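You operate a simulated robot arm through the tools that you are given. There is no shell and no other tool. Be economical: measure what you need, move in short steps, check, and stop when the job is done.

The job below is to be done with a simulated robot arm. You get a single attempt, and the scene is never put back.

JOB
Put the teal spacer on the top of the wooden table away on the low shelf of the core bench. Then put the short grey core on the clear side of the core bench away on the low shelf of the core bench. Then take the orange brake pad on the clear side of the core bench and put it away on the top of the drive stand. Then close the grey drawer of the packing table. Then take the green rag from the small grey shelf and leave it on top of the grey roll on the top of the shelf under the grey switch. Then shut the early drawer. Then put the cream rag on the silver sheet. Keep to this order. Set down upright: short grey core, orange brake pad.

It is judged by the outcome, as a careful person would: the job done as asked, and still so three seconds after it is handed in. It fails if anything else is knocked over, pushed out of place, dropped, spilled or broken. Flat cloth is picked up by pressing the open fingertips on it (5 to 10 N) and closing them slowly along it; thin cloth reads only 2 to 8 mm in the jaws.

ROBOT AND FRAMES
A 7-joint arm with a two-finger parallel gripper on a trunk, on a base that drives. Base frame: it is fixed to the floor where the robot stands at the start and does not move with it; the origin is under the middle of the robot, x ahead of it, y to its left, z up; the surface under the hand at the start is at about z = 0.8. Units: m, degrees, N and s.
With the tool pointing down near the work surface it reaches from about 0.52 to 0.96 m from the robot's upright axis, wherever it stands. Its first joint turns from -166.0 to 166.0 degrees. Places, roughly: cream rag (7x10x4 cm) [0.7, -0.4, 0.8]; early drawer [0.5, -0.7, 0.9]; green rag (7x10x4 cm) [-6.6, -1.8, 0.5]; grey drawer of the packing table [-10, 2.4, 0.5]; grey roll [-8.25, -1, 1]; low shelf of the core bench [-7.2, 1.7, 0.4]; orange brake pad [-7.25, 2.5, 0.75]; short grey core (9x9x11 cm) [-7.2, 2.3, 0.9]; silver sheet (11x15x1 cm) [0.3, -0.8, 0.8]; teal spacer (10x10x3 cm) [0.7, -0.1, 0.8]; top of the drive stand (87x17 cm) [-5.12, -6.02, 0.78]. Payload 3.91 kg.
The TCP is the grasp point between the finger pads, 0.03 m short of the fingertips. In the tool frame z runs along the fingers and y along their closing line. The gripper opens to 0.11 m. The fingers are 0.02 m wide and 0.01 m thick; the gripper's body (0.048 by 0.112 m) begins 0.055 m behind the TCP.
Orientation is that of the tool frame in the base frame, as a unit quaternion [w, x, y, z]. With the fingers straight down and closing along the base's y, the tool's x points along the base's -x, its y along +y and its z along -z.

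CONTROLS
- The arm moves only by the tool arm_command. Its arguments are lists of equal length, an entry for each row: "translation": the shift along the tool's x, y, z in m, a list of three; "angular": the turn, a rotation vector about the tool's x, y, z in degrees, a list of three; "hand": the closure, from 0 (fully open) to 1 (shut). In form: {"translation": [[x, y, z], ...], "angular": [[ax, ay, az], ...], "hand": [hand, ...]}. A call has 1 to 10 rows; each row is the pose to reach, as a shift and turn from the pose commanded when the call began, along the tool's axes at that moment. A row lasts 0.2 s, in which the tool goes at most 0.05 m and 8.6 degrees; a call with a longer step from one row to the next is refused whole, and so is a gripper value outside its range. Where a pose cannot be reached the arm comes as near as it can. A force on the tool above 40 N (or 10 N above the force at the start of the call, whichever is more), or a blocked arm, ends the call early, and 0.2 s more pass. Each finger travels about 0.072 m/s and halts on what it meets, pressing with about 33 N; the grip force reading is that of the motor and also rises with nothing between the fingers. The clock runs only during rows and for 0.2 s after the last one: add rows that repeat a pose to give the fingers time. It gives the time, the measured TCP pose, the force on the tool (base axes), the opening and the grip force at its end, in the units of the frame above (readings bear some noise), with the torque about the TCP (base axes, N m) and any sound that the robot's microphone picked up.
- Cameras (640 x 400 px; columns grow to the right, rows downward): "scene" is now at [0.2129, -0.0677, 1.4191]; the picture's right is [-0.86, -0.52, 0.00], its down [-0.42, 0.69, -0.59] and it looks along [0.30, -0.50, -0.81] (base axes); focal length 269 px, centre (320, 200). "wrist" rides on the gripper at [0.072, 0.017, -0.103] in the tool frame; the picture's right is [-0.23, 0.97, 0.00], its down [-0.76, -0.18, -0.62] and it looks along [-0.61, -0.14, 0.78] (tool axes); focal length 222 px, centre (320, 200). There is no depth. A picture from a camera that has moved, and an enlarged one, comes with that camera's place and axes in the base frame and with its lens. The place of the scene camera against the robot may be out by one fixed shift of up to 0.012 m in any direction.
- get_image(camera): a new picture of that camera. The clock stands still meanwhile.
- lift_body(by): slides the trunk up (or, below 0, down) by that many m; the arm and the scene camera ride with it, the base frame stays. It gives what a move gives, with no picture.
- base_move(legs): drives the robot by 1 to 6 legs, each [ahead, left, turn to the left] in m, m and degrees, along the robot's own axes; the way and the turn of a leg run together, so that a leg with both is an arc; at most 1.5 m and 180 degrees a leg. The arm and the cameras ride along, it lands a little off, and it stops where it bumps. It gives what a move gives.
- head_to(pan, tilt): turns the head with the scene camera to pan (to the left, within 86 degrees either way) and tilt (down, from -29 to 69), counted from straight ahead of the robot. It gives what a move gives.
- inspect(camera, box): a new picture of the part [left, top, right, bottom] of that camera's present view, enlarged. The clock stands still meanwhile.
- finish_job(): hands the job in; it is judged then, once.

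Work in short steps. Places have to be worked out from the pictures, the camera data and where the tool is seen: move nearer, look again, correct. Check each grasp and each placing, and mend what went wrong. You have 186 turns and 156 pictures in all, those below and enlarged ones among them. Open the gripper and draw the arm clear of the work before you hand the job in, unless the task says otherwise; then end with one line.

The tools are called after "Call:" by a JSON object that holds its "method" and its "body". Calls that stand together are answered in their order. arm_command: Moves the arm, as the interface text tells. Its arguments: {"type":"object","properties":{"translation":{"type":"array","items":{"type":"array","items":{"type":"number"}}},"angular":{"type":"array","items":{"type":"array","items":{"type":"number"}}},"hand":{"type":"array","items":{"type":"number"}}},"required":["translation","angular","hand"]} The other tools are called the same way: lift_body (by) slides the trunk up or down; base_move (legs) drives the base; head_to (pan, tilt) turns the head that bears the scene camera; get_image (camera) takes a picture; inspect (camera, box) takes an enlarged picture of a part of a camera's view; finish_job () hands the job in.

At the start:

```text
time: 0.0
ee_pos: [0.2064, -0.3507, 1.0459]
ee_rot: [0.0, 0.0, 1.0, 0.0]
ft_force: [1.2, -0.4, -0.5]
moment: [-0.01, -0.02, -0.01]
grip_width: 0.1102
finger_force: 0.0
trunk travel left (down, up): [-0.625, 0.057]
robot x, y, heading: [-0.0008, -0.0006, 0.1]
head pan, tilt: [-58.8, 54.1]
```

scene: 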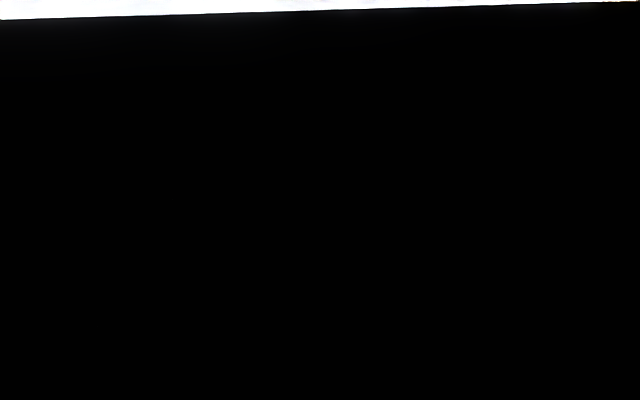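
wrist: 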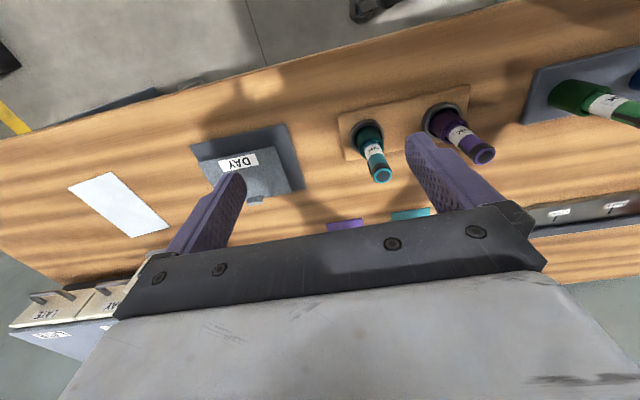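

The scene camera is blocked by something dark (probably the arm). I turn the head toward the table ahead.

Call:
{"method": "head_to", "body": {"pan": 0, "tilt": 40}}

Call:
{"method": "get_image", "body": {"camera": "scene"}}

```text
time: 1.3
ee_pos: [0.2063, -0.3513, 1.0453]
ee_rot: [0.0, 0.0, 1.0, 0.0]
ft_force: [0.1, 0.3, 0.3]
moment: [0.03, 0.0, -0.01]
grip_width: 0.1098
finger_force: 0.1
trunk travel left (down, up): [-0.625, 0.057]
robot x, y, heading: [-0.0022, -0.0015, 0.2]
head pan, tilt: [0.0, 40.0]
```

```text
153 pictures are left
camera scene: at [0.26, -0.0053, 1.4386], right [0.0, -1.0, 0.0], down [-0.64, 0.0, -0.77], along [0.77, 0.0, -0.64], focal length 269 px, centre (320, 200)
```

scene: 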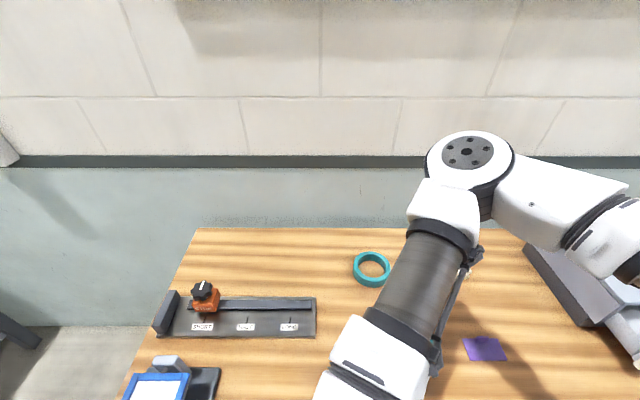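

The teal ring is near (0.71,-0.15). I lift the tool, and move it toward the ring while beginning to spin the wrist so that the camera ends on the far/upper side.

Call:
{"method": "arm_command", "body": {"translation": [[0, 0, -0.04], [0, 0, -0.08], [-0.04, 0.02, -0.08], [-0.08, 0.04, -0.08], [-0.12, 0.06, -0.08], [-0.16, 0.08, -0.08], [-0.2, 0.1, -0.08], [-0.24, 0.12, -0.08], [-0.28, 0.14, -0.08], [-0.32, 0.16, -0.08]], "angular": [[0, 0, 8], [0, 0, 16], [0, 0, 24], [0, 0, 32], [0, 0, 40], [0, 0, 48], [0, 0, 56], [0, 0, 64], [0, 0, 72], [0, 0, 80]], "hand": [0, 0, 0, 0, 0, 0, 0, 0, 0, 0]}}

Call:
{"method": "get_image", "body": {"camera": "wrist"}}

Call:
{"method": "get_image", "body": {"camera": "scene"}}

```text
time: 3.5
ee_pos: [0.5264, -0.1902, 1.1248]
ee_rot: [0.0, 0.643, 0.766, 0.0]
ft_force: [0.6, 0.6, -0.3]
moment: [0.01, 0.02, -0.01]
grip_width: 0.1101
finger_force: 0.1
trunk travel left (down, up): [-0.625, 0.057]
robot x, y, heading: [0.0022, -0.0014, -0.2]
head pan, tilt: [0.0, 40.0]
```

```text
152 pictures are left
camera wrist: at [0.5293, -0.1161, 1.2274], right [1.0, -0.05, 0.0], down [-0.04, -0.78, 0.62], along [-0.03, -0.62, -0.78], focal length 222 px, centre (320, 200)
```

wrist: 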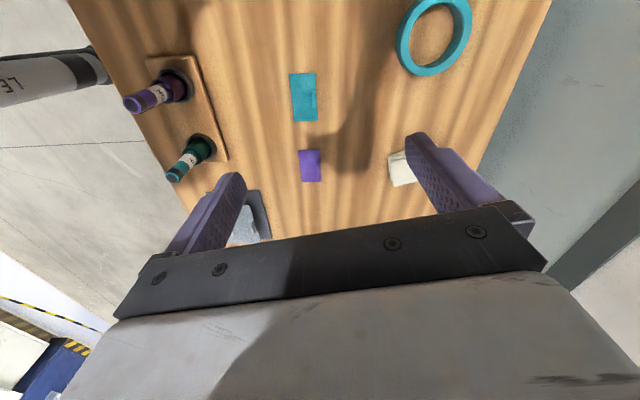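

```text
151 pictures are left
camera scene: at [0.2602, -0.0048, 1.4385], right [0.0, -1.0, 0.0], down [-0.64, 0.0, -0.77], along [0.77, 0.0, -0.64], focal length 269 px, centre (320, 200)
```

scene: 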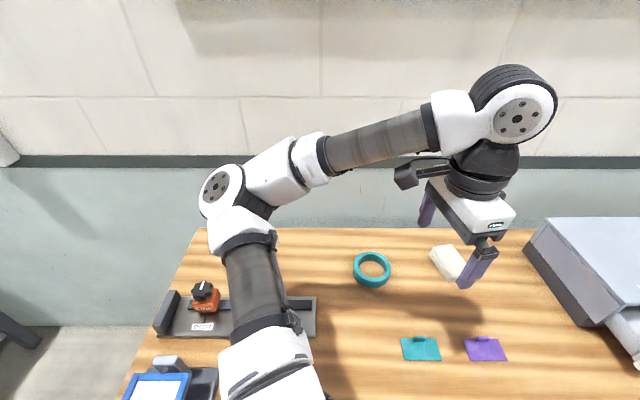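

The ring is around (0.70,-0.14). I continue turning the wrist 80° further so its camera goes to the far side.

Call:
{"method": "arm_command", "body": {"translation": [[0, 0.007, 0], [0, 0.014, 0], [0, 0.021, 0], [0, 0.028, 0], [0, 0.035, 0], [0, 0.042, 0], [0, 0.049, 0], [0, 0.056, 0], [0, 0.063, 0], [0, 0.07, 0]], "angular": [[0, 0, 8], [0, 0, 16], [0, 0, 24], [0, 0, 32], [0, 0, 40], [0, 0, 48], [0, 0, 56], [0, 0, 64], [0, 0, 72], [0, 0, 80]], "hand": [0, 0, 0, 0, 0, 0, 0, 0, 0, 0]}}

```text
time: 5.7
ee_pos: [0.2867, -0.1844, 1.104]
ee_rot: [-0.001, 0.985, 0.174, 0.0]
ft_force: [0.1, -0.9, 0.0]
moment: [0.0, 0.01, -0.04]
grip_width: 0.1099
finger_force: 0.0
out of reach, approached as far as the arm can: row 2, 3, 4, 5, 6, 7, 8, 9, 10
trunk travel left (down, up): [-0.625, 0.057]
robot x, y, heading: [-0.001, -0.0028, -0.0]
head pan, tilt: [0.0, 40.0]
```

The arm could not hold the place with that turn. I look at its shape.

Call:
{"method": "get_image", "body": {"camera": "scene"}}

```text
150 pictures are left
camera scene: at [0.2597, -0.0059, 1.4387], right [0.0, -1.0, 0.0], down [-0.64, 0.0, -0.77], along [0.77, 0.0, -0.64], focal length 269 px, centre (320, 200)
```

scene: 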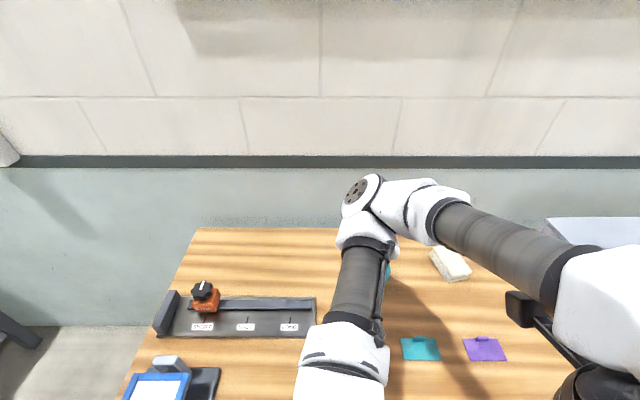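

I try moving out again, tilting the fingers forward at the same time, to see what the arm can reach.

Call:
{"method": "arm_command", "body": {"translation": [[0.038, 0.014, 0], [0.075, 0.027, 0], [0.113, 0.041, 0], [0.15, 0.055, 0], [0.188, 0.069, 0], [0.188, 0.069, 0]], "angular": [[-2.7, 7.5, 0], [-5.4, 15, 0], [-8.1, 22.5, 0], [-10.8, 30, 0], [-13.5, 37.5, 0], [-13.5, 37.5, 0]], "hand": [0, 0, 0, 0, 0, 0]}}

```text
time: 6.4
ee_pos: [0.3233, -0.1881, 1.1146]
ee_rot: [0.018, 0.955, 0.275, 0.112]
ft_force: [-0.1, -0.1, 0.8]
moment: [0.01, 0.0, 0.02]
grip_width: 0.11
finger_force: 0.0
out of reach, approached as far as the arm can: row 1, 2, 3
trunk travel left (down, up): [-0.625, 0.057]
robot x, y, heading: [0.0014, -0.0003, 0.2]
head pan, tilt: [0.0, 40.0]
stopped in row 3: the arm was blocked; the commanded pose is now the measured one
```

That's a wrist joint limit. I turn the wrist back the other way, about 260° in all, in three calls.

Call:
{"method": "arm_command", "body": {"translation": [[0, 0, 0], [0, 0, 0], [0, 0, 0], [0, 0, 0], [0, 0, 0], [0, 0, 0], [0, 0, 0], [0, 0, 0], [0, 0, 0], [0, 0, 0]], "angular": [[0, 0, -8.5], [0, 0, -17], [0, 0, -25.5], [0, 0, -34], [0, 0, -42.5], [0, 0, -51], [0, 0, -59.5], [0, 0, -68], [0, 0, -76.5], [0, 0, -85]], "hand": [0, 0, 0, 0, 0, 0, 0, 0, 0, 0]}}

Call:
{"method": "arm_command", "body": {"translation": [[0, 0, 0], [0, 0, 0], [0, 0, 0], [0, 0, 0], [0, 0, 0], [0, 0, 0], [0, 0, 0], [0, 0, 0], [0, 0, 0], [0, 0, 0]], "angular": [[0, 0, -8.5], [0, 0, -17], [0, 0, -25.5], [0, 0, -34], [0, 0, -42.5], [0, 0, -51], [0, 0, -59.5], [0, 0, -68], [0, 0, -76.5], [0, 0, -85]], "hand": [0, 0, 0, 0, 0, 0, 0, 0, 0, 0]}}

```text
time: 8.6
ee_pos: [0.3228, -0.1861, 1.1152]
ee_rot: [0.09, 0.516, 0.849, 0.072]
ft_force: [-1.0, 0.4, -0.1]
moment: [0.04, 0.0, 0.02]
grip_width: 0.1099
finger_force: 0.0
trunk travel left (down, up): [-0.625, 0.057]
robot x, y, heading: [-0.0032, -0.0003, 0.1]
head pan, tilt: [0.0, 40.0]
```

```text
time: 10.8
ee_pos: [0.3221, -0.1866, 1.1152]
ee_rot: [0.116, -0.192, 0.975, -0.007]
ft_force: [-1.1, 0.2, 0.2]
moment: [-0.03, 0.0, -0.02]
grip_width: 0.11
finger_force: 0.0
trunk travel left (down, up): [-0.625, 0.057]
robot x, y, heading: [0.0025, -0.002, -0.1]
head pan, tilt: [0.0, 40.0]
```

Works. Continue turning and reach out again.

Call:
{"method": "arm_command", "body": {"translation": [[-0.018, -0.007, 0.005], [-0.036, -0.015, 0.009], [-0.054, -0.022, 0.014], [-0.072, -0.03, 0.018], [-0.09, -0.037, 0.023], [-0.108, -0.045, 0.028], [-0.126, -0.052, 0.032], [-0.144, -0.06, 0.037], [-0.162, -0.067, 0.041], [-0.18, -0.075, 0.046]], "angular": [[0, 0, -8.5], [0, 0, -17], [0, 0, -25.5], [0, 0, -34], [0, 0, -42.5], [0, 0, -51], [0, 0, -59.5], [0, 0, -68], [0, 0, -76.5], [0, 0, -85]], "hand": [0, 0, 0, 0, 0, 0, 0, 0, 0, 0]}}

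Call:
{"method": "arm_command", "body": {"translation": [[0, 0, 0], [0, 0, 0], [0, 0, 0], [0, 0, 0], [0, 0, 0], [0, 0, 0], [0, 0, 0], [0, 0, 0], [0, 0, 0]], "angular": [[0, 0, -8.5], [0, 0, -17], [0, 0, -25.5], [0, 0, -34], [0, 0, -42.5], [0, 0, -51], [0, 0, -59.5], [0, 0, -68], [0, 0, -75]], "hand": [0, 0, 0, 0, 0, 0, 0, 0, 0]}}

```text
time: 13.0
ee_pos: [0.5232, -0.1884, 1.1134]
ee_rot: [-0.079, 0.8, -0.589, 0.083]
ft_force: [0.3, 0.2, -0.4]
moment: [0.0, 0.0, 0.04]
grip_width: 0.1097
finger_force: 0.1
trunk travel left (down, up): [-0.625, 0.057]
robot x, y, heading: [0.0001, 0.0001, 0.2]
head pan, tilt: [0.0, 40.0]
```

```text
time: 15.0
ee_pos: [0.523, -0.1879, 1.1141]
ee_rot: [-0.011, 0.993, 0.019, 0.114]
ft_force: [0.4, 0.1, -0.2]
moment: [0.02, -0.02, -0.03]
grip_width: 0.1101
finger_force: 0.1
trunk travel left (down, up): [-0.625, 0.057]
robot x, y, heading: [0.0008, 0.0025, 0.1]
head pan, tilt: [0.0, 40.0]
```

Now the wrist camera is on the far side with a 13° forward tilt. I tilt to 45° and come down towards the ring.

Call:
{"method": "arm_command", "body": {"translation": [[0.009, 0, 0.03], [0.018, 0, 0.06], [0.027, 0, 0.09], [0.036, 0, 0.12], [0.045, 0, 0.148], [0.045, 0, 0.148]], "angular": [[-0.3, 6.4, 0.5], [-0.6, 12.8, 1], [-1, 19.2, 1.4], [-1.3, 25.6, 1.9], [-1.6, 32, 2.3], [-1.6, 32, 2.3]], "hand": [0, 0, 0, 0, 0, 0]}}

Call:
{"method": "get_image", "body": {"camera": "wrist"}}

Call:
{"method": "get_image", "body": {"camera": "scene"}}

```text
time: 16.4
ee_pos: [0.6007, -0.1817, 0.9801]
ee_rot: [-0.006, 0.923, -0.007, 0.384]
ft_force: [-0.4, -0.3, 1.1]
moment: [0.02, -0.02, 0.01]
grip_width: 0.1099
finger_force: 0.0
trunk travel left (down, up): [-0.625, 0.057]
robot x, y, heading: [0.0002, -0.0005, -0.1]
head pan, tilt: [0.0, 40.0]
```

```text
149 pictures are left
camera wrist: at [0.5766, -0.2004, 1.1037], right [-0.17, -0.97, -0.18], down [-0.98, 0.19, -0.1], along [0.13, 0.16, -0.98], focal length 222 px, centre (320, 200)
```

wrist: 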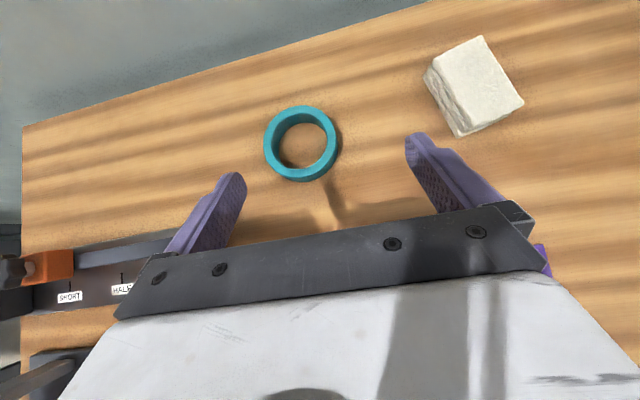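

```text
148 pictures are left
camera scene: at [0.2597, -0.005, 1.4387], right [0.0, -1.0, 0.0], down [-0.64, 0.0, -0.77], along [0.77, 0.0, -0.64], focal length 269 px, centre (320, 200)
```

scene: 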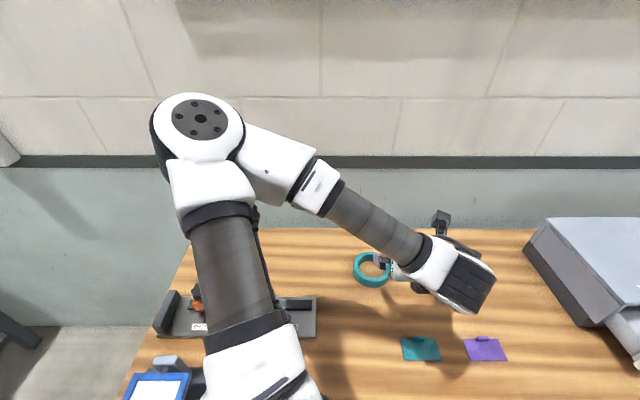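

Ring centre ≈ (0.696,-0.143). I'll straddle its right wall with fingers closing along y: first line up behind it and approach along the tool axis, then check.

Call:
{"method": "arm_command", "body": {"translation": [[-0.022, 0.003, 0.018], [-0.045, 0.005, 0.035], [-0.045, 0.005, 0.065], [-0.045, 0.005, 0.095], [-0.045, 0.005, 0.12]], "angular": [[0, 0, 0], [0, 0, 0], [0, 0, 0], [0, 0, 0], [0, 0, 0]], "hand": [0, 0, 0, 0, 0]}}

Call:
{"method": "get_image", "body": {"camera": "wrist"}}

```text
time: 17.6
ee_pos: [0.6541, -0.1864, 0.8641]
ee_rot: [-0.006, 0.923, -0.007, 0.384]
ft_force: [0.5, -0.1, 0.8]
moment: [0.01, 0.05, 0.0]
grip_width: 0.1102
finger_force: 0.0
trunk travel left (down, up): [-0.625, 0.057]
robot x, y, heading: [-0.0014, 0.0008, -0.1]
head pan, tilt: [0.0, 40.0]
```

```text
147 pictures are left
camera wrist: at [0.6308, -0.2051, 0.9876], right [-0.17, -0.97, -0.18], down [-0.98, 0.19, -0.1], along [0.13, 0.16, -0.98], focal length 222 px, centre (320, 200)
```

wrist: 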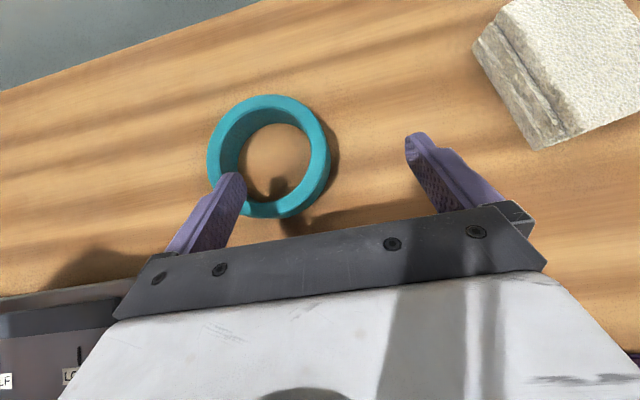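

Alignment is good: the left fingertip will drop in the hole. I go the last 4 cm and close slowly.

Call:
{"method": "arm_command", "body": {"translation": [[0, 0, 0.02], [0, 0, 0.042], [0, 0, 0.042], [0, 0, 0.042], [0, 0, 0.042], [0, 0, 0.042], [0, 0, 0.042]], "angular": [[0, 0, 0], [0, 0, 0], [0, 0, 0], [0, 0, 0], [0, 0, 0], [0, 0, 0], [0, 0, 0]], "hand": [0, 0, 0.4, 0.7, 1, 1, 1]}}

Call:
{"method": "get_image", "body": {"camera": "wrist"}}

```text
time: 19.2
ee_pos: [0.6839, -0.1867, 0.8357]
ee_rot: [-0.005, 0.923, -0.008, 0.384]
ft_force: [0.8, -1.7, 1.5]
moment: [-0.11, -0.01, -0.01]
grip_width: 0.0154
finger_force: 33.0
trunk travel left (down, up): [-0.625, 0.057]
robot x, y, heading: [-0.0005, -0.0031, 0.3]
head pan, tilt: [0.0, 40.0]
```

```text
146 pictures are left
camera wrist: at [0.6596, -0.205, 0.9595], right [-0.17, -0.97, -0.18], down [-0.98, 0.19, -0.1], along [0.13, 0.16, -0.98], focal length 222 px, centre (320, 200)
```

wrist: 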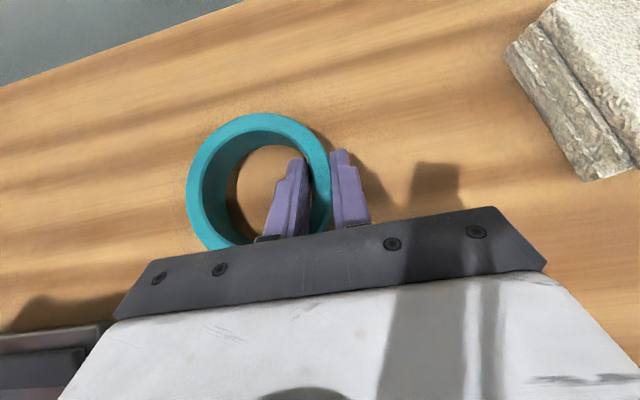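

Gripped at 15 mm. I lift straight up and then back to fold the arm in for driving.

Call:
{"method": "arm_command", "body": {"translation": [[0.03, 0, -0.03], [0.06, 0, -0.06], [0.09, 0, -0.09], [0.115, 0, -0.115], [0.115, 0, -0.15], [0.115, 0, -0.185], [0.1, 0, -0.22], [0.08, 0, -0.255]], "angular": [[0, 0, 0], [0, 0, 0], [0, 0, 0], [0, 0, 0], [0, 0, 0], [0, 0, 0], [0, 0, 0], [0, 0, 0]], "hand": [1, 1, 1, 1, 1, 1, 1, 1]}}

Call:
{"method": "get_image", "body": {"camera": "wrist"}}

Call:
{"method": "head_to", "body": {"pan": 86, "tilt": 15}}

Call:
{"method": "get_image", "body": {"camera": "scene"}}

```text
time: 21.0
ee_pos: [0.5583, -0.1896, 1.0694]
ee_rot: [-0.006, 0.924, -0.007, 0.383]
ft_force: [-1.3, -0.2, -0.8]
moment: [-0.04, -0.02, -0.01]
grip_width: 0.0155
finger_force: 32.9
trunk travel left (down, up): [-0.625, 0.057]
robot x, y, heading: [-0.0003, -0.0001, -0.0]
head pan, tilt: [0.0, 40.0]
```

```text
145 pictures are left
camera wrist: at [0.5339, -0.2073, 1.1942], right [-0.17, -0.97, -0.18], down [-0.98, 0.19, -0.1], along [0.13, 0.16, -0.98], focal length 222 px, centre (320, 200)
```

wrist: 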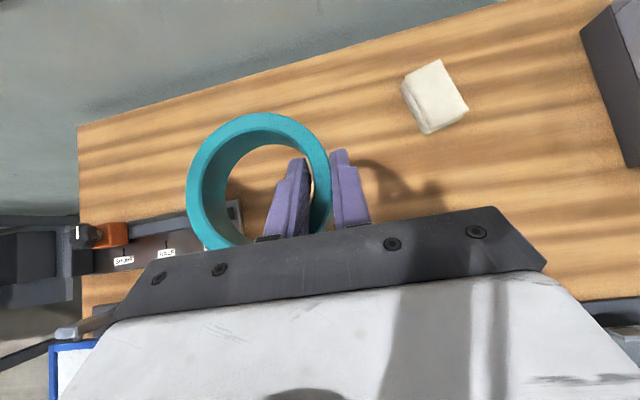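

```text
time: 22.6
ee_pos: [0.5578, -0.1886, 1.0691]
ee_rot: [-0.005, 0.924, -0.008, 0.383]
ft_force: [0.3, 0.8, -1.3]
moment: [-0.05, 0.02, 0.01]
grip_width: 0.0155
finger_force: 32.9
trunk travel left (down, up): [-0.625, 0.057]
robot x, y, heading: [-0.0024, -0.0014, 0.2]
head pan, tilt: [85.9, 15.0]
```

```text
144 pictures are left
camera scene: at [0.1818, 0.0881, 1.4781], right [1.0, -0.07, 0.0], down [-0.02, -0.26, -0.97], along [0.07, 0.96, -0.26], focal length 269 px, centre (320, 200)
```

scene: 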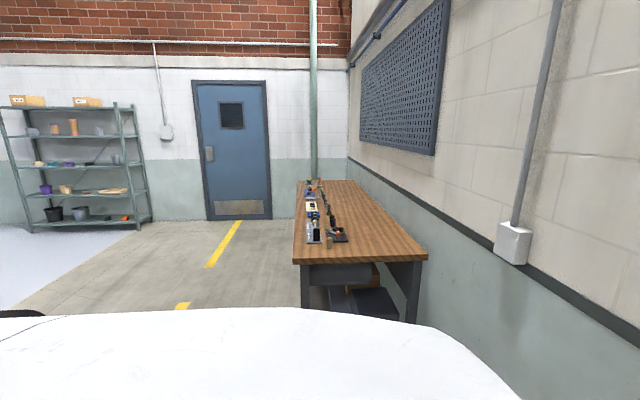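

I back off from the table, turn left to look back over the hall.

Call:
{"method": "base_move", "body": {"legs": [[-0.8, 0, 0], [0, 0, 90]]}}

Call:
{"method": "get_image", "body": {"camera": "scene"}}

Call:
{"method": "head_to", "body": {"pan": 20, "tilt": 10}}

Call:
{"method": "get_image", "body": {"camera": "scene"}}

```text
time: 30.8
ee_pos: [-0.6307, 0.5575, 1.0698]
ee_rot: [-0.28, 0.647, 0.659, 0.263]
ft_force: [-0.5, -0.1, -1.3]
moment: [0.01, -0.06, 0.01]
grip_width: 0.0153
finger_force: 33.2
trunk travel left (down, up): [-0.625, 0.057]
robot x, y, heading: [-0.7957, -0.0064, 91.9]
head pan, tilt: [85.9, 15.0]
```

```text
143 pictures are left
camera scene: at [-0.8927, 0.1615, 1.4781], right [0.04, 1.0, 0.0], down [0.26, -0.01, -0.97], along [-0.97, 0.03, -0.26], focal length 269 px, centre (320, 200)
```

scene: 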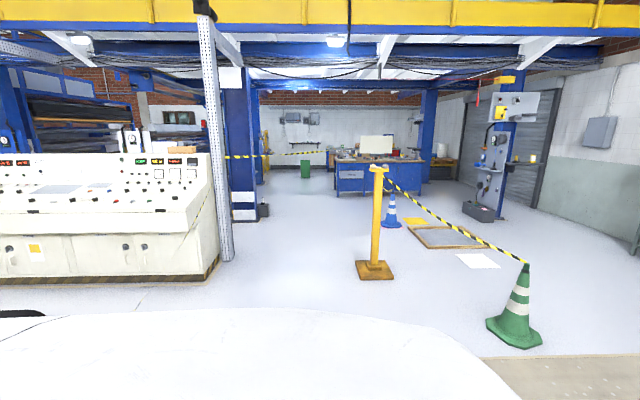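

```text
time: 32.2
ee_pos: [-0.6294, 0.5579, 1.0701]
ee_rot: [-0.28, 0.647, 0.659, 0.263]
ft_force: [-0.1, -0.2, -1.1]
moment: [-0.02, -0.03, 0.0]
grip_width: 0.0152
finger_force: 32.9
trunk travel left (down, up): [-0.625, 0.057]
robot x, y, heading: [-0.7991, -0.005, 92.0]
head pan, tilt: [20.0, 10.0]
```

```text
142 pictures are left
camera scene: at [-0.8342, 0.2444, 1.4863], right [0.93, 0.38, 0.0], down [0.07, -0.16, -0.98], along [-0.37, 0.91, -0.17], focal length 269 px, centre (320, 200)
```

scene: 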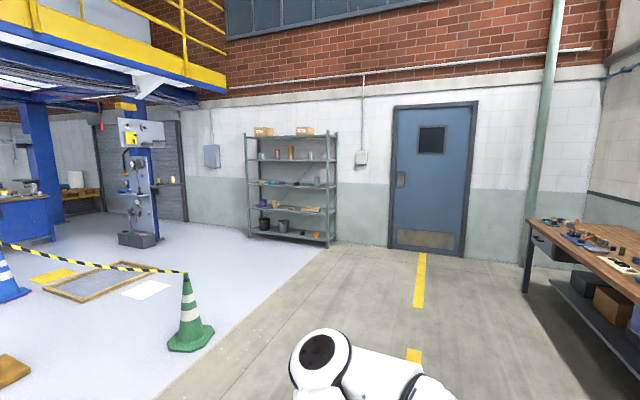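

The core bench seems to be the blue bench far off near (-7, 1.7), reached through the gap between post and pillar near y≈0. I turn to face -x and drive partway.

Call:
{"method": "base_move", "body": {"legs": [[0, 0, 88], [1.2, 0, 0]]}}

Call:
{"method": "head_to", "body": {"pan": 0, "tilt": 18}}

Call:
{"method": "get_image", "body": {"camera": "scene"}}

```text
time: 42.0
ee_pos: [-2.5403, 0.1889, 1.0701]
ee_rot: [-0.384, 0.009, 0.923, -0.005]
ft_force: [-0.5, -0.4, -1.4]
moment: [0.07, -0.02, 0.01]
grip_width: 0.0153
finger_force: 32.9
trunk travel left (down, up): [-0.625, 0.057]
robot x, y, heading: [-1.9812, 0.0011, 180.1]
head pan, tilt: [20.0, 10.0]
```

```text
time: 42.9
ee_pos: [-2.5423, 0.1888, 1.0705]
ee_rot: [-0.384, 0.009, 0.923, -0.005]
ft_force: [-0.7, -0.3, -1.2]
moment: [0.06, 0.0, 0.02]
grip_width: 0.0151
finger_force: 33.1
trunk travel left (down, up): [-0.625, 0.057]
robot x, y, heading: [-1.9829, 0.0027, 180.0]
head pan, tilt: [0.0, 18.0]
```

```text
141 pictures are left
camera scene: at [-2.2419, -0.0054, 1.4733], right [0.0, 1.0, 0.0], down [0.31, 0.0, -0.95], along [-0.95, 0.0, -0.31], focal length 269 px, centre (320, 200)
```

scene: 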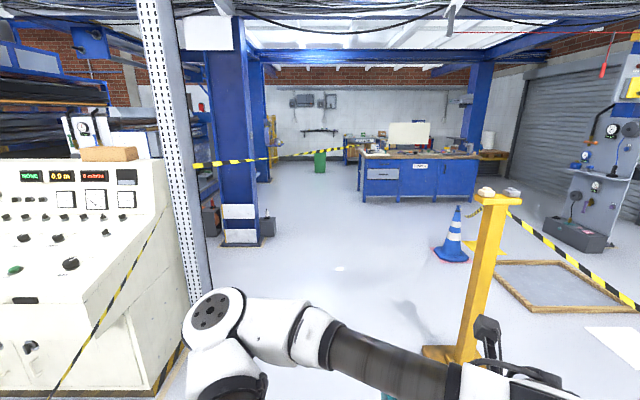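

A striped tape crosses ahead; I zoom to see where it goes.

Call:
{"method": "inspect", "body": {"camera": "scene", "box": [180, 100, 500, 300]}}

```text
2.00 times, centred on (340, 200) of scene
camera zoom: at [-2.2419, -0.0054, 1.4733], right [0.0, 1.0, 0.0], down [0.31, 0.0, -0.95], along [-0.95, 0.0, -0.31], focal length 537 px, centre (280, 200)
```

zoom: 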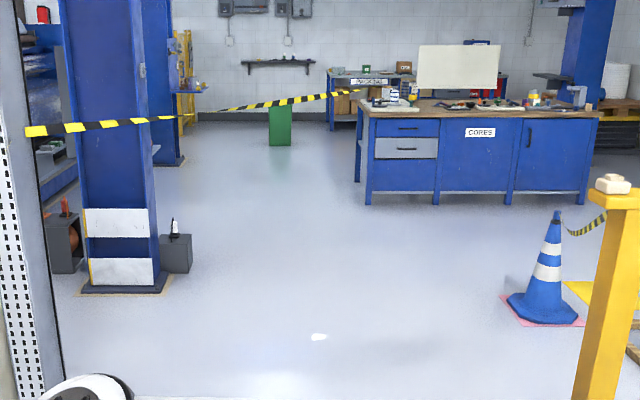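

The tape runs from the perforated pillar toward the left corner of the CORES bench; the corridor right of it leads to the bench front. I drive through the gap and look closer.

Call:
{"method": "base_move", "body": {"legs": [[1.3, 0, 0], [1.0, -0.4, 0]]}}

Call:
{"method": "head_to", "body": {"pan": -15, "tilt": 15}}

Call:
{"method": "get_image", "body": {"camera": "scene"}}

```text
time: 54.4
ee_pos: [-4.8054, 0.6249, 1.0703]
ee_rot: [-0.384, 0.016, 0.923, -0.003]
ft_force: [-0.1, -0.5, -1.4]
moment: [0.04, 0.0, 0.01]
grip_width: 0.0151
finger_force: 33.1
trunk travel left (down, up): [-0.625, 0.057]
robot x, y, heading: [-4.2528, 0.4237, 178.7]
head pan, tilt: [0.0, 18.0]
```

```text
time: 55.2
ee_pos: [-4.8037, 0.6258, 1.0701]
ee_rot: [-0.384, 0.017, 0.923, -0.001]
ft_force: [-0.2, -0.7, -1.9]
moment: [0.02, 0.0, 0.0]
grip_width: 0.0153
finger_force: 32.9
trunk travel left (down, up): [-0.625, 0.057]
robot x, y, heading: [-4.2504, 0.4238, 179.0]
head pan, tilt: [-15.0, 15.0]
```

```text
139 pictures are left
camera scene: at [-4.5052, 0.4491, 1.4781], right [0.28, 0.96, 0.0], down [0.25, -0.07, -0.97], along [-0.93, 0.27, -0.26], focal length 269 px, centre (320, 200)
```

scene: 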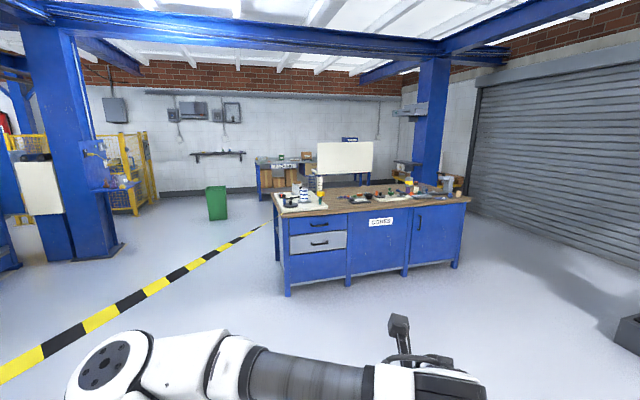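

The bench's front corners are at about (-6.62, 0.76) and (-6.62, 2.60). I check where the cone and frame on my right are before going around.

Call:
{"method": "head_to", "body": {"pan": -60, "tilt": 25}}

Call:
{"method": "get_image", "body": {"camera": "scene"}}

```text
time: 56.3
ee_pos: [-4.8036, 0.6249, 1.0693]
ee_rot: [-0.384, 0.017, 0.923, -0.001]
ft_force: [0.2, -0.5, -1.1]
moment: [0.03, -0.01, 0.01]
grip_width: 0.0153
finger_force: 32.9
trunk travel left (down, up): [-0.625, 0.057]
robot x, y, heading: [-4.2545, 0.4207, 178.8]
head pan, tilt: [-60.0, 25.0]
```

```text
138 pictures are left
camera scene: at [-4.4599, 0.5038, 1.4619], right [0.88, 0.48, 0.0], down [0.2, -0.37, -0.91], along [-0.44, 0.79, -0.42], focal length 269 px, centre (320, 200)
```

scene: 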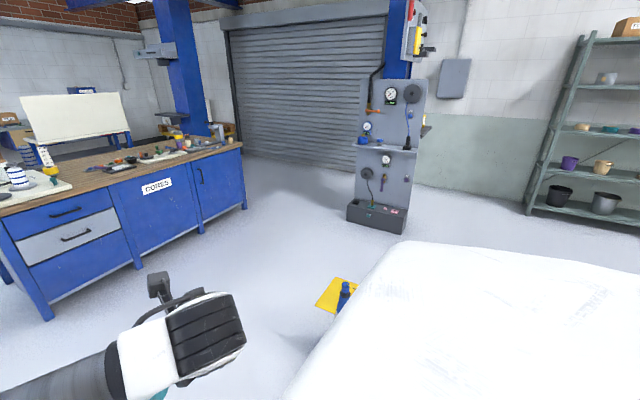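

Cone is at about (-4.8,1.27). I go ahead past it and strafe right along the bench front, then past its right corner.

Call:
{"method": "base_move", "body": {"legs": [[1.4, -0.25, 0], [0, -1.0, 0], [0, -0.95, 0]]}}

Call:
{"method": "head_to", "body": {"pan": -10, "tilt": 30}}

Call:
{"method": "get_image", "body": {"camera": "scene"}}

```text
time: 77.4
ee_pos: [-6.157, 2.7917, 1.0702]
ee_rot: [-0.383, 0.017, 0.924, -0.002]
ft_force: [0.1, -0.6, -1.2]
moment: [0.01, -0.03, 0.01]
grip_width: 0.015
finger_force: 33.3
trunk travel left (down, up): [-0.625, 0.057]
robot x, y, heading: [-5.6051, 2.5941, 178.8]
head pan, tilt: [-60.0, 25.0]
stopped in leg 3: the robot was blocked; the commanded pose is now the measured one
```

```text
time: 78.6
ee_pos: [-6.1574, 2.7923, 1.0707]
ee_rot: [-0.383, 0.018, 0.924, -0.001]
ft_force: [-0.9, -0.9, -0.7]
moment: [0.06, 0.01, -0.02]
grip_width: 0.0147
finger_force: 32.8
trunk travel left (down, up): [-0.625, 0.057]
robot x, y, heading: [-5.6028, 2.5942, 178.9]
head pan, tilt: [-10.0, 30.0]
```

```text
137 pictures are left
camera scene: at [-5.8571, 2.608, 1.4539], right [0.2, 0.98, 0.0], down [0.49, -0.1, -0.87], along [-0.85, 0.17, -0.5], focal length 269 px, centre (320, 200)
```

scene: 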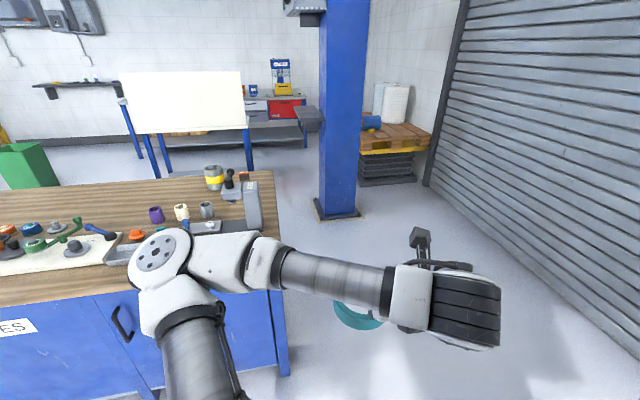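

I zoom in on this bench end.

Call:
{"method": "inspect", "body": {"camera": "scene", "box": [120, 130, 300, 250]}}

```text
3.33 times, centred on (210, 190) of scene
camera zoom: at [-5.8571, 2.608, 1.4539], right [0.2, 0.98, 0.0], down [0.49, -0.1, -0.87], along [-0.85, 0.17, -0.5], focal length 895 px, centre (687, 233)
```

zoom: 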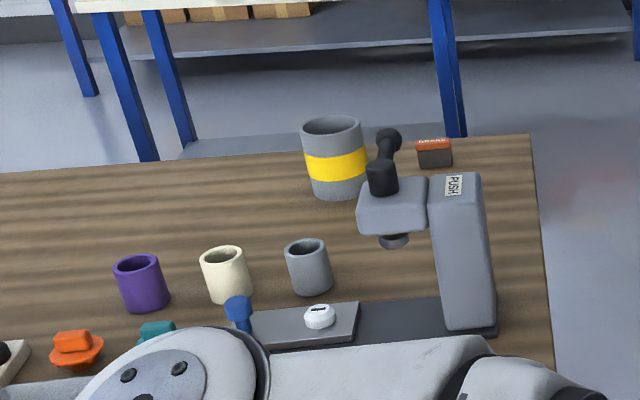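

The short grey core (with yellow band) and orange brake pad are at the back-right of the bench. I drive past the right corner, and turn to face the bench's right end.

Call:
{"method": "base_move", "body": {"legs": [[0.3, 0.05, 0], [0.6, -0.85, 0], [0.2, 0, 0], [0, 0, 90]]}}

Call:
{"method": "head_to", "body": {"pan": 0, "tilt": 35}}

Call:
{"method": "get_image", "body": {"camera": "scene"}}

```text
time: 92.4
ee_pos: [-6.8873, 2.8808, 1.0708]
ee_rot: [-0.273, -0.633, 0.672, -0.268]
ft_force: [-0.2, 0.9, -0.7]
moment: [0.06, 0.05, 0.01]
grip_width: 0.0149
finger_force: 33.2
trunk travel left (down, up): [-0.625, 0.057]
robot x, y, heading: [-6.6733, 3.4268, -92.7]
head pan, tilt: [-10.0, 30.0]
```

```text
time: 93.2
ee_pos: [-6.8887, 2.8819, 1.0696]
ee_rot: [-0.274, -0.633, 0.672, -0.269]
ft_force: [-0.2, 0.0, -1.0]
moment: [0.04, 0.03, 0.02]
grip_width: 0.0148
finger_force: 32.9
trunk travel left (down, up): [-0.625, 0.057]
robot x, y, heading: [-6.6756, 3.4242, -92.5]
head pan, tilt: [0.0, 35.0]
```

```text
135 pictures are left
camera scene: at [-6.6809, 3.167, 1.4462], right [-1.0, 0.05, 0.0], down [0.03, 0.57, -0.82], along [-0.04, -0.82, -0.57], focal length 269 px, centre (320, 200)
```

scene: 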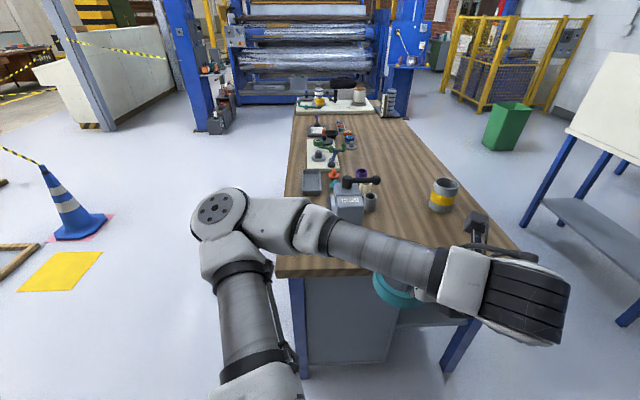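

Behind the cabinet, the back part of the bench is open with a low shelf reachable from this end. I strafe to face it and lower the trunk to look in.

Call:
{"method": "base_move", "body": {"legs": [[0, -0.45, 2.5]]}}

Call:
{"method": "lift_body", "body": {"by": -0.5}}

Call:
{"method": "head_to", "body": {"pan": 0, "tilt": 25}}

Call:
{"method": "get_image", "body": {"camera": "scene"}}

Call:
{"method": "get_image", "body": {"camera": "wrist"}}

```text
time: 97.1
ee_pos: [-7.3087, 2.8848, 1.0707]
ee_rot: [-0.268, -0.647, 0.659, -0.275]
ft_force: [0.2, -0.2, -0.5]
moment: [-0.02, 0.03, -0.01]
grip_width: 0.0147
finger_force: 33.1
trunk travel left (down, up): [-0.625, 0.057]
robot x, y, heading: [-7.1169, 3.4435, -90.1]
head pan, tilt: [0.0, 35.0]
```

```text
refused: -0.5 is not a number from -0.4 to 0.4
```

```text
time: 97.8
ee_pos: [-7.3065, 2.8835, 1.07]
ee_rot: [-0.269, -0.647, 0.659, -0.274]
ft_force: [0.1, 0.2, -0.8]
moment: [0.03, 0.03, -0.03]
grip_width: 0.015
finger_force: 33.0
trunk travel left (down, up): [-0.625, 0.057]
robot x, y, heading: [-7.1191, 3.4414, -90.1]
head pan, tilt: [0.0, 25.0]
```

```text
134 pictures are left
camera scene: at [-7.1128, 3.1736, 1.4618], right [-1.0, 0.0, 0.0], down [0.0, 0.42, -0.91], along [0.0, -0.91, -0.42], focal length 269 px, centre (320, 200)
```

scene: 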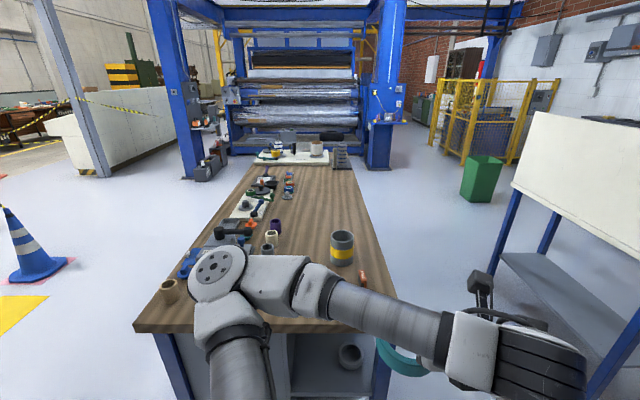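

```text
133 pictures are left
camera wrist: at [-7.3274, 2.9052, 1.1936], right [-0.97, 0.17, -0.18], down [0.19, 0.98, -0.1], along [0.15, -0.13, -0.98], focal length 222 px, centre (320, 200)
```

wrist: 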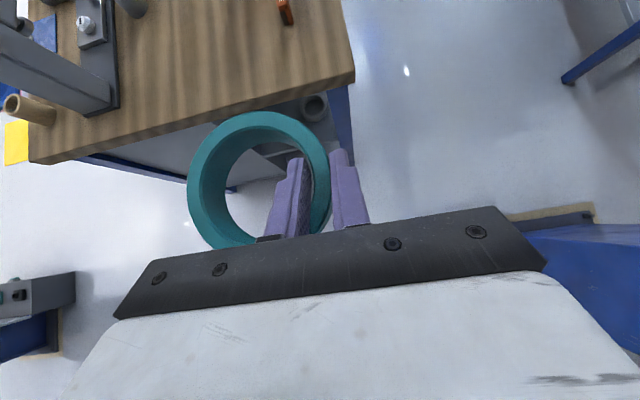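

The bench top's end is at y≈2.63, back edge x≈-7.37. I lower the trunk 0.4 and look into the shelf.

Call:
{"method": "lift_body", "body": {"by": -0.4}}

Call:
{"method": "get_image", "body": {"camera": "scene"}}

```text
time: 101.7
ee_pos: [-7.3069, 2.8833, 0.67]
ee_rot: [-0.267, -0.647, 0.659, -0.274]
ft_force: [0.2, -0.1, -1.9]
moment: [-0.01, 0.05, -0.01]
grip_width: 0.0149
finger_force: 33.3
trunk travel left (down, up): [-0.225, 0.457]
robot x, y, heading: [-7.1141, 3.4377, -90.0]
head pan, tilt: [0.0, 25.0]
```

```text
132 pictures are left
camera scene: at [-7.1127, 3.1736, 1.0619], right [-1.0, 0.0, 0.0], down [0.0, 0.42, -0.91], along [0.0, -0.91, -0.42], focal length 269 px, centre (320, 200)
```

scene: 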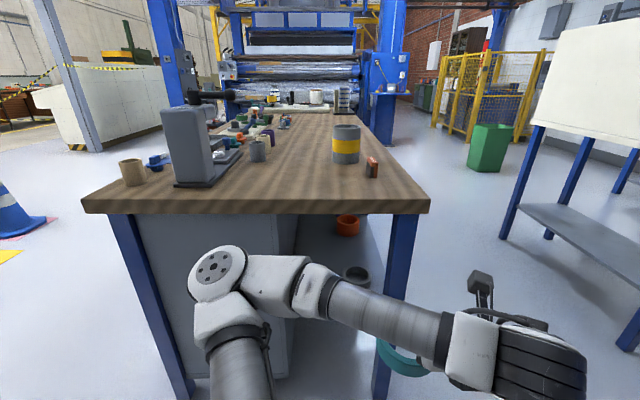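

I lower another 0.2 m for a better look under the top.

Call:
{"method": "lift_body", "body": {"by": -0.2}}

Call:
{"method": "get_image", "body": {"camera": "scene"}}

```text
time: 104.0
ee_pos: [-7.3102, 2.8872, 0.5193]
ee_rot: [-0.272, -0.641, 0.661, -0.278]
ft_force: [-0.2, 0.2, -1.0]
moment: [0.0, 0.0, -0.01]
grip_width: 0.0146
finger_force: 32.6
trunk travel left (down, up): [-0.066, 0.617]
robot x, y, heading: [-7.12, 3.4379, -90.2]
head pan, tilt: [0.0, 25.0]
stopped: the arm was blocked; the commanded pose is now the measured one
```

```text
131 pictures are left
camera scene: at [-7.1139, 3.1785, 0.9068], right [-1.0, 0.0, 0.0], down [0.0, 0.42, -0.91], along [0.0, -0.91, -0.42], focal length 269 px, centre (320, 200)
```

scene: 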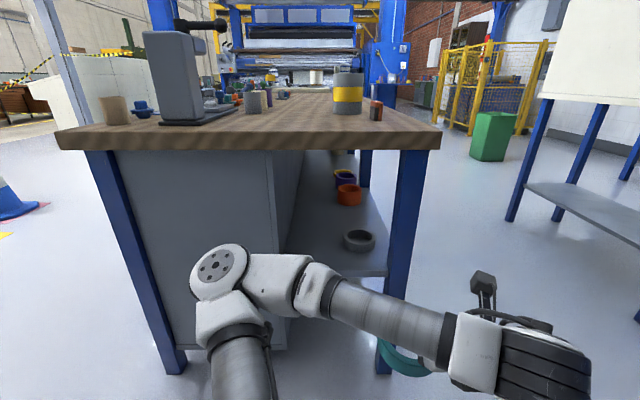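

The shelf is at z≈0.39, x from -7.31 to -7.0, near edge y≈2.58; a grey ring sits at (-7.24,2.43). I'll put the teal ring beside it at about (-7.075,2.44). First raise the trunk slightly and shift the arm left to line up.

Call:
{"method": "lift_body", "body": {"by": 0.06}}

Call:
{"method": "arm_command", "body": {"translation": [[0, -0.04, 0], [0, -0.08, 0], [0, -0.12, 0], [0, -0.16, 0], [0, -0.19, 0], [0, -0.19, 0]], "angular": [[0, 0, 0], [0, 0, 0], [0, 0, 0], [0, 0, 0], [0, 0, 0], [0, 0, 0]], "hand": [1, 1, 1, 1, 1, 1]}}

Call:
{"method": "get_image", "body": {"camera": "scene"}}

Call:
{"method": "get_image", "body": {"camera": "wrist"}}

```text
time: 105.0
ee_pos: [-7.3101, 2.8841, 0.5728]
ee_rot: [-0.27, -0.642, 0.663, -0.276]
ft_force: [-0.2, -0.5, -0.6]
moment: [0.02, 0.03, -0.01]
grip_width: 0.0148
finger_force: 33.2
trunk travel left (down, up): [-0.126, 0.557]
robot x, y, heading: [-7.1226, 3.4433, -90.4]
head pan, tilt: [0.0, 25.0]
```

```text
time: 106.4
ee_pos: [-7.1236, 2.8244, 0.6136]
ee_rot: [-0.27, -0.643, 0.662, -0.276]
ft_force: [0.1, 1.0, -0.6]
moment: [0.02, 0.01, -0.01]
grip_width: 0.0146
finger_force: 33.2
out of reach, approached as far as the arm can: row 1, 2, 3, 4, 5, 6
trunk travel left (down, up): [-0.126, 0.557]
robot x, y, heading: [-7.1166, 3.4423, -90.6]
head pan, tilt: [0.0, 25.0]
```

```text
130 pictures are left
camera scene: at [-7.1127, 3.1736, 0.9627], right [-1.0, 0.0, 0.0], down [0.0, 0.42, -0.91], along [0.0, -0.91, -0.42], focal length 269 px, centre (320, 200)
```

scene: 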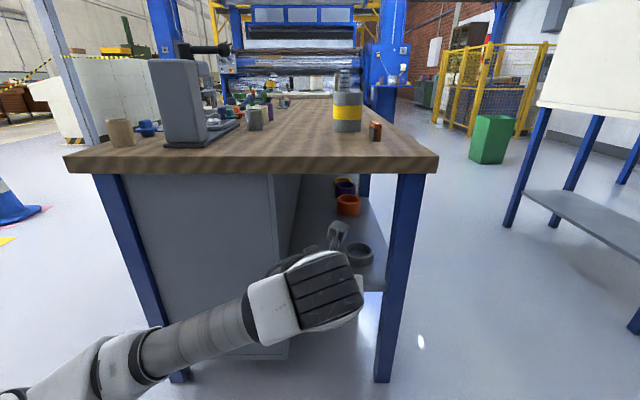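

```text
129 pictures are left
camera wrist: at [-7.1437, 2.8466, 0.7378], right [-0.97, 0.18, -0.18], down [0.2, 0.97, -0.1], along [0.16, -0.13, -0.98], focal length 222 px, centre (320, 200)
```

wrist: 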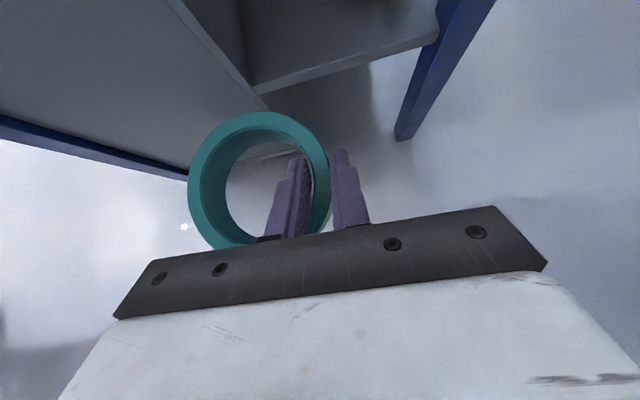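

Lined up; shelf corner checks at (-7.01,2.58,0.39). I push forward-down along the tool axis to bring the wrist low before entering.

Call:
{"method": "arm_command", "body": {"translation": [[0, 0, 0.03], [0, 0, 0.06], [0.003, -0.003, 0.09], [0.006, -0.005, 0.12], [0.01, -0.007, 0.15], [0.01, -0.007, 0.165], [0.01, -0.007, 0.165]], "angular": [[0, 0, 0], [0, 0, 0], [0, 0, 0], [0, 0, 0], [0, 0, 0], [0, 0, 0], [0, 0, 0]], "hand": [1, 1, 1, 1, 1, 1, 1]}}

Call:
{"method": "get_image", "body": {"camera": "scene"}}

```text
time: 108.0
ee_pos: [-7.1208, 2.698, 0.5036]
ee_rot: [-0.271, -0.641, 0.663, -0.276]
ft_force: [-0.4, -0.3, -1.2]
moment: [0.0, 0.03, 0.01]
grip_width: 0.0147
finger_force: 32.9
trunk travel left (down, up): [-0.126, 0.557]
robot x, y, heading: [-7.1146, 3.4413, -90.4]
head pan, tilt: [0.0, 25.0]
```

```text
128 pictures are left
camera scene: at [-7.1127, 3.1736, 0.9627], right [-1.0, 0.0, 0.0], down [0.0, 0.42, -0.91], along [0.0, -0.91, -0.42], focal length 269 px, centre (320, 200)
```

scene: 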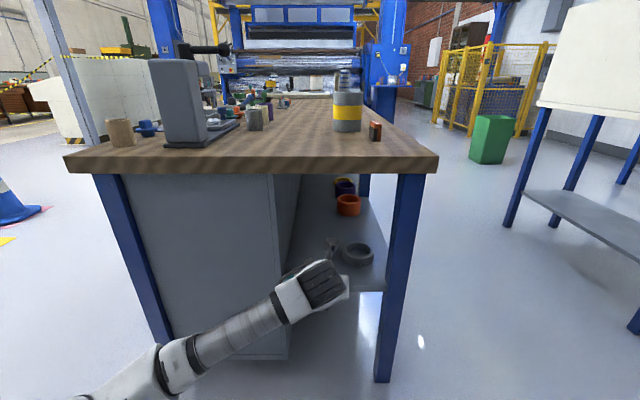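

Now slide in over the shelf at z≈0.47.

Call:
{"method": "arm_command", "body": {"translation": [[0, 0, 0.042], [0.03, 0, 0.072], [0.06, 0, 0.102], [0.09, 0, 0.132], [0.117, -0.002, 0.16], [0.141, -0.004, 0.184], [0.141, -0.004, 0.184]], "angular": [[0, 0, 0], [0, 0, 0], [0, 0, 0], [0, 0, 0], [0, 0, 0], [0, 0, 0], [0, 0, 0]], "hand": [1, 1, 1, 1, 1, 1, 1]}}

Call:
{"method": "get_image", "body": {"camera": "wrist"}}

Call:
{"method": "get_image", "body": {"camera": "scene"}}

```text
time: 109.6
ee_pos: [-7.1219, 2.4677, 0.4774]
ee_rot: [-0.27, -0.642, 0.662, -0.277]
ft_force: [0.2, 0.4, -0.8]
moment: [0.03, 0.01, -0.01]
grip_width: 0.0149
finger_force: 33.0
trunk travel left (down, up): [-0.126, 0.557]
robot x, y, heading: [-7.1172, 3.441, -90.1]
head pan, tilt: [0.0, 25.0]
```

```text
127 pictures are left
camera wrist: at [-7.1404, 2.4903, 0.6015], right [-0.97, 0.18, -0.18], down [0.2, 0.97, -0.1], along [0.16, -0.14, -0.98], focal length 222 px, centre (320, 200)
```

wrist: 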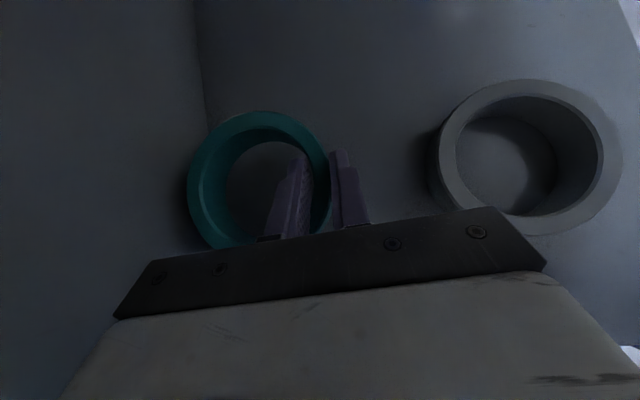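

```text
126 pictures are left
camera scene: at [-7.1127, 3.1736, 0.9627], right [-1.0, 0.0, 0.0], down [0.0, 0.42, -0.91], along [0.0, -0.91, -0.42], focal length 269 px, centre (320, 200)
```

scene: 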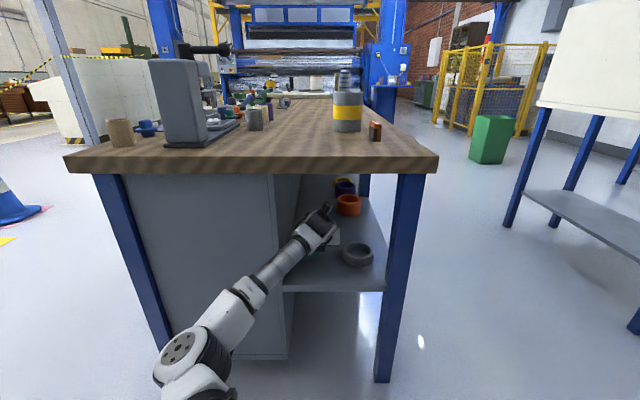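

Clear of the grey ring. I lower the ring to just above contact.

Call:
{"method": "arm_command", "body": {"translation": [[-0.01, 0, 0.02], [-0.018, 0, 0.035], [-0.023, 0, 0.043], [-0.024, 0, 0.045], [-0.026, 0, 0.047], [-0.026, 0, 0.047]], "angular": [[0, 0, 0], [0, 0, 0], [0, 0, 0], [0, 0, 0], [0, 0, 0], [0, 0, 0]], "hand": [1, 1, 1, 1, 1, 1]}}

```text
time: 110.4
ee_pos: [-7.1191, 2.4523, 0.4498]
ee_rot: [-0.279, -0.639, 0.658, -0.284]
ft_force: [0.3, -0.5, 15.5]
moment: [0.09, 0.08, 0.05]
grip_width: 0.0166
finger_force: 32.5
trunk travel left (down, up): [-0.126, 0.557]
robot x, y, heading: [-7.1143, 3.4457, -90.1]
head pan, tilt: [0.0, 25.0]
stopped in row 3: the force on the tool passed its limit at 41 N (the readings are from after the stop); the commanded pose is now the measured one
```

Contact: the shelf is at about z 0.41. I open partway to release.

Call:
{"method": "arm_command", "body": {"translation": [[0, 0, 0], [0, 0, 0], [0, 0, 0], [0, 0, 0]], "angular": [[0, 0, 0], [0, 0, 0], [0, 0, 0], [0, 0, 0]], "hand": [0.8, 0.7, 0.6, 0.6]}}

Call:
{"method": "get_image", "body": {"camera": "wrist"}}

```text
time: 111.4
ee_pos: [-7.1159, 2.4512, 0.4479]
ee_rot: [-0.277, -0.64, 0.658, -0.284]
ft_force: [17.0, 3.1, 22.1]
moment: [-0.25, -0.02, 0.23]
grip_width: 0.0347
finger_force: 0.0
trunk travel left (down, up): [-0.126, 0.557]
robot x, y, heading: [-7.1192, 3.4403, -90.3]
head pan, tilt: [0.0, 25.0]
```

```text
125 pictures are left
camera wrist: at [-7.1363, 2.4772, 0.5712], right [-0.97, 0.18, -0.18], down [0.2, 0.97, -0.12], along [0.16, -0.16, -0.98], focal length 222 px, centre (320, 200)
```

wrist: 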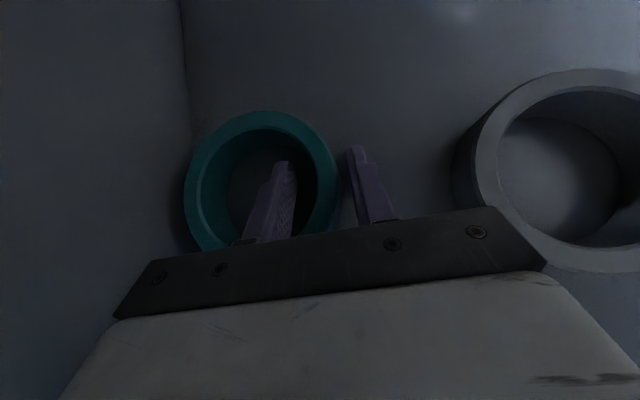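

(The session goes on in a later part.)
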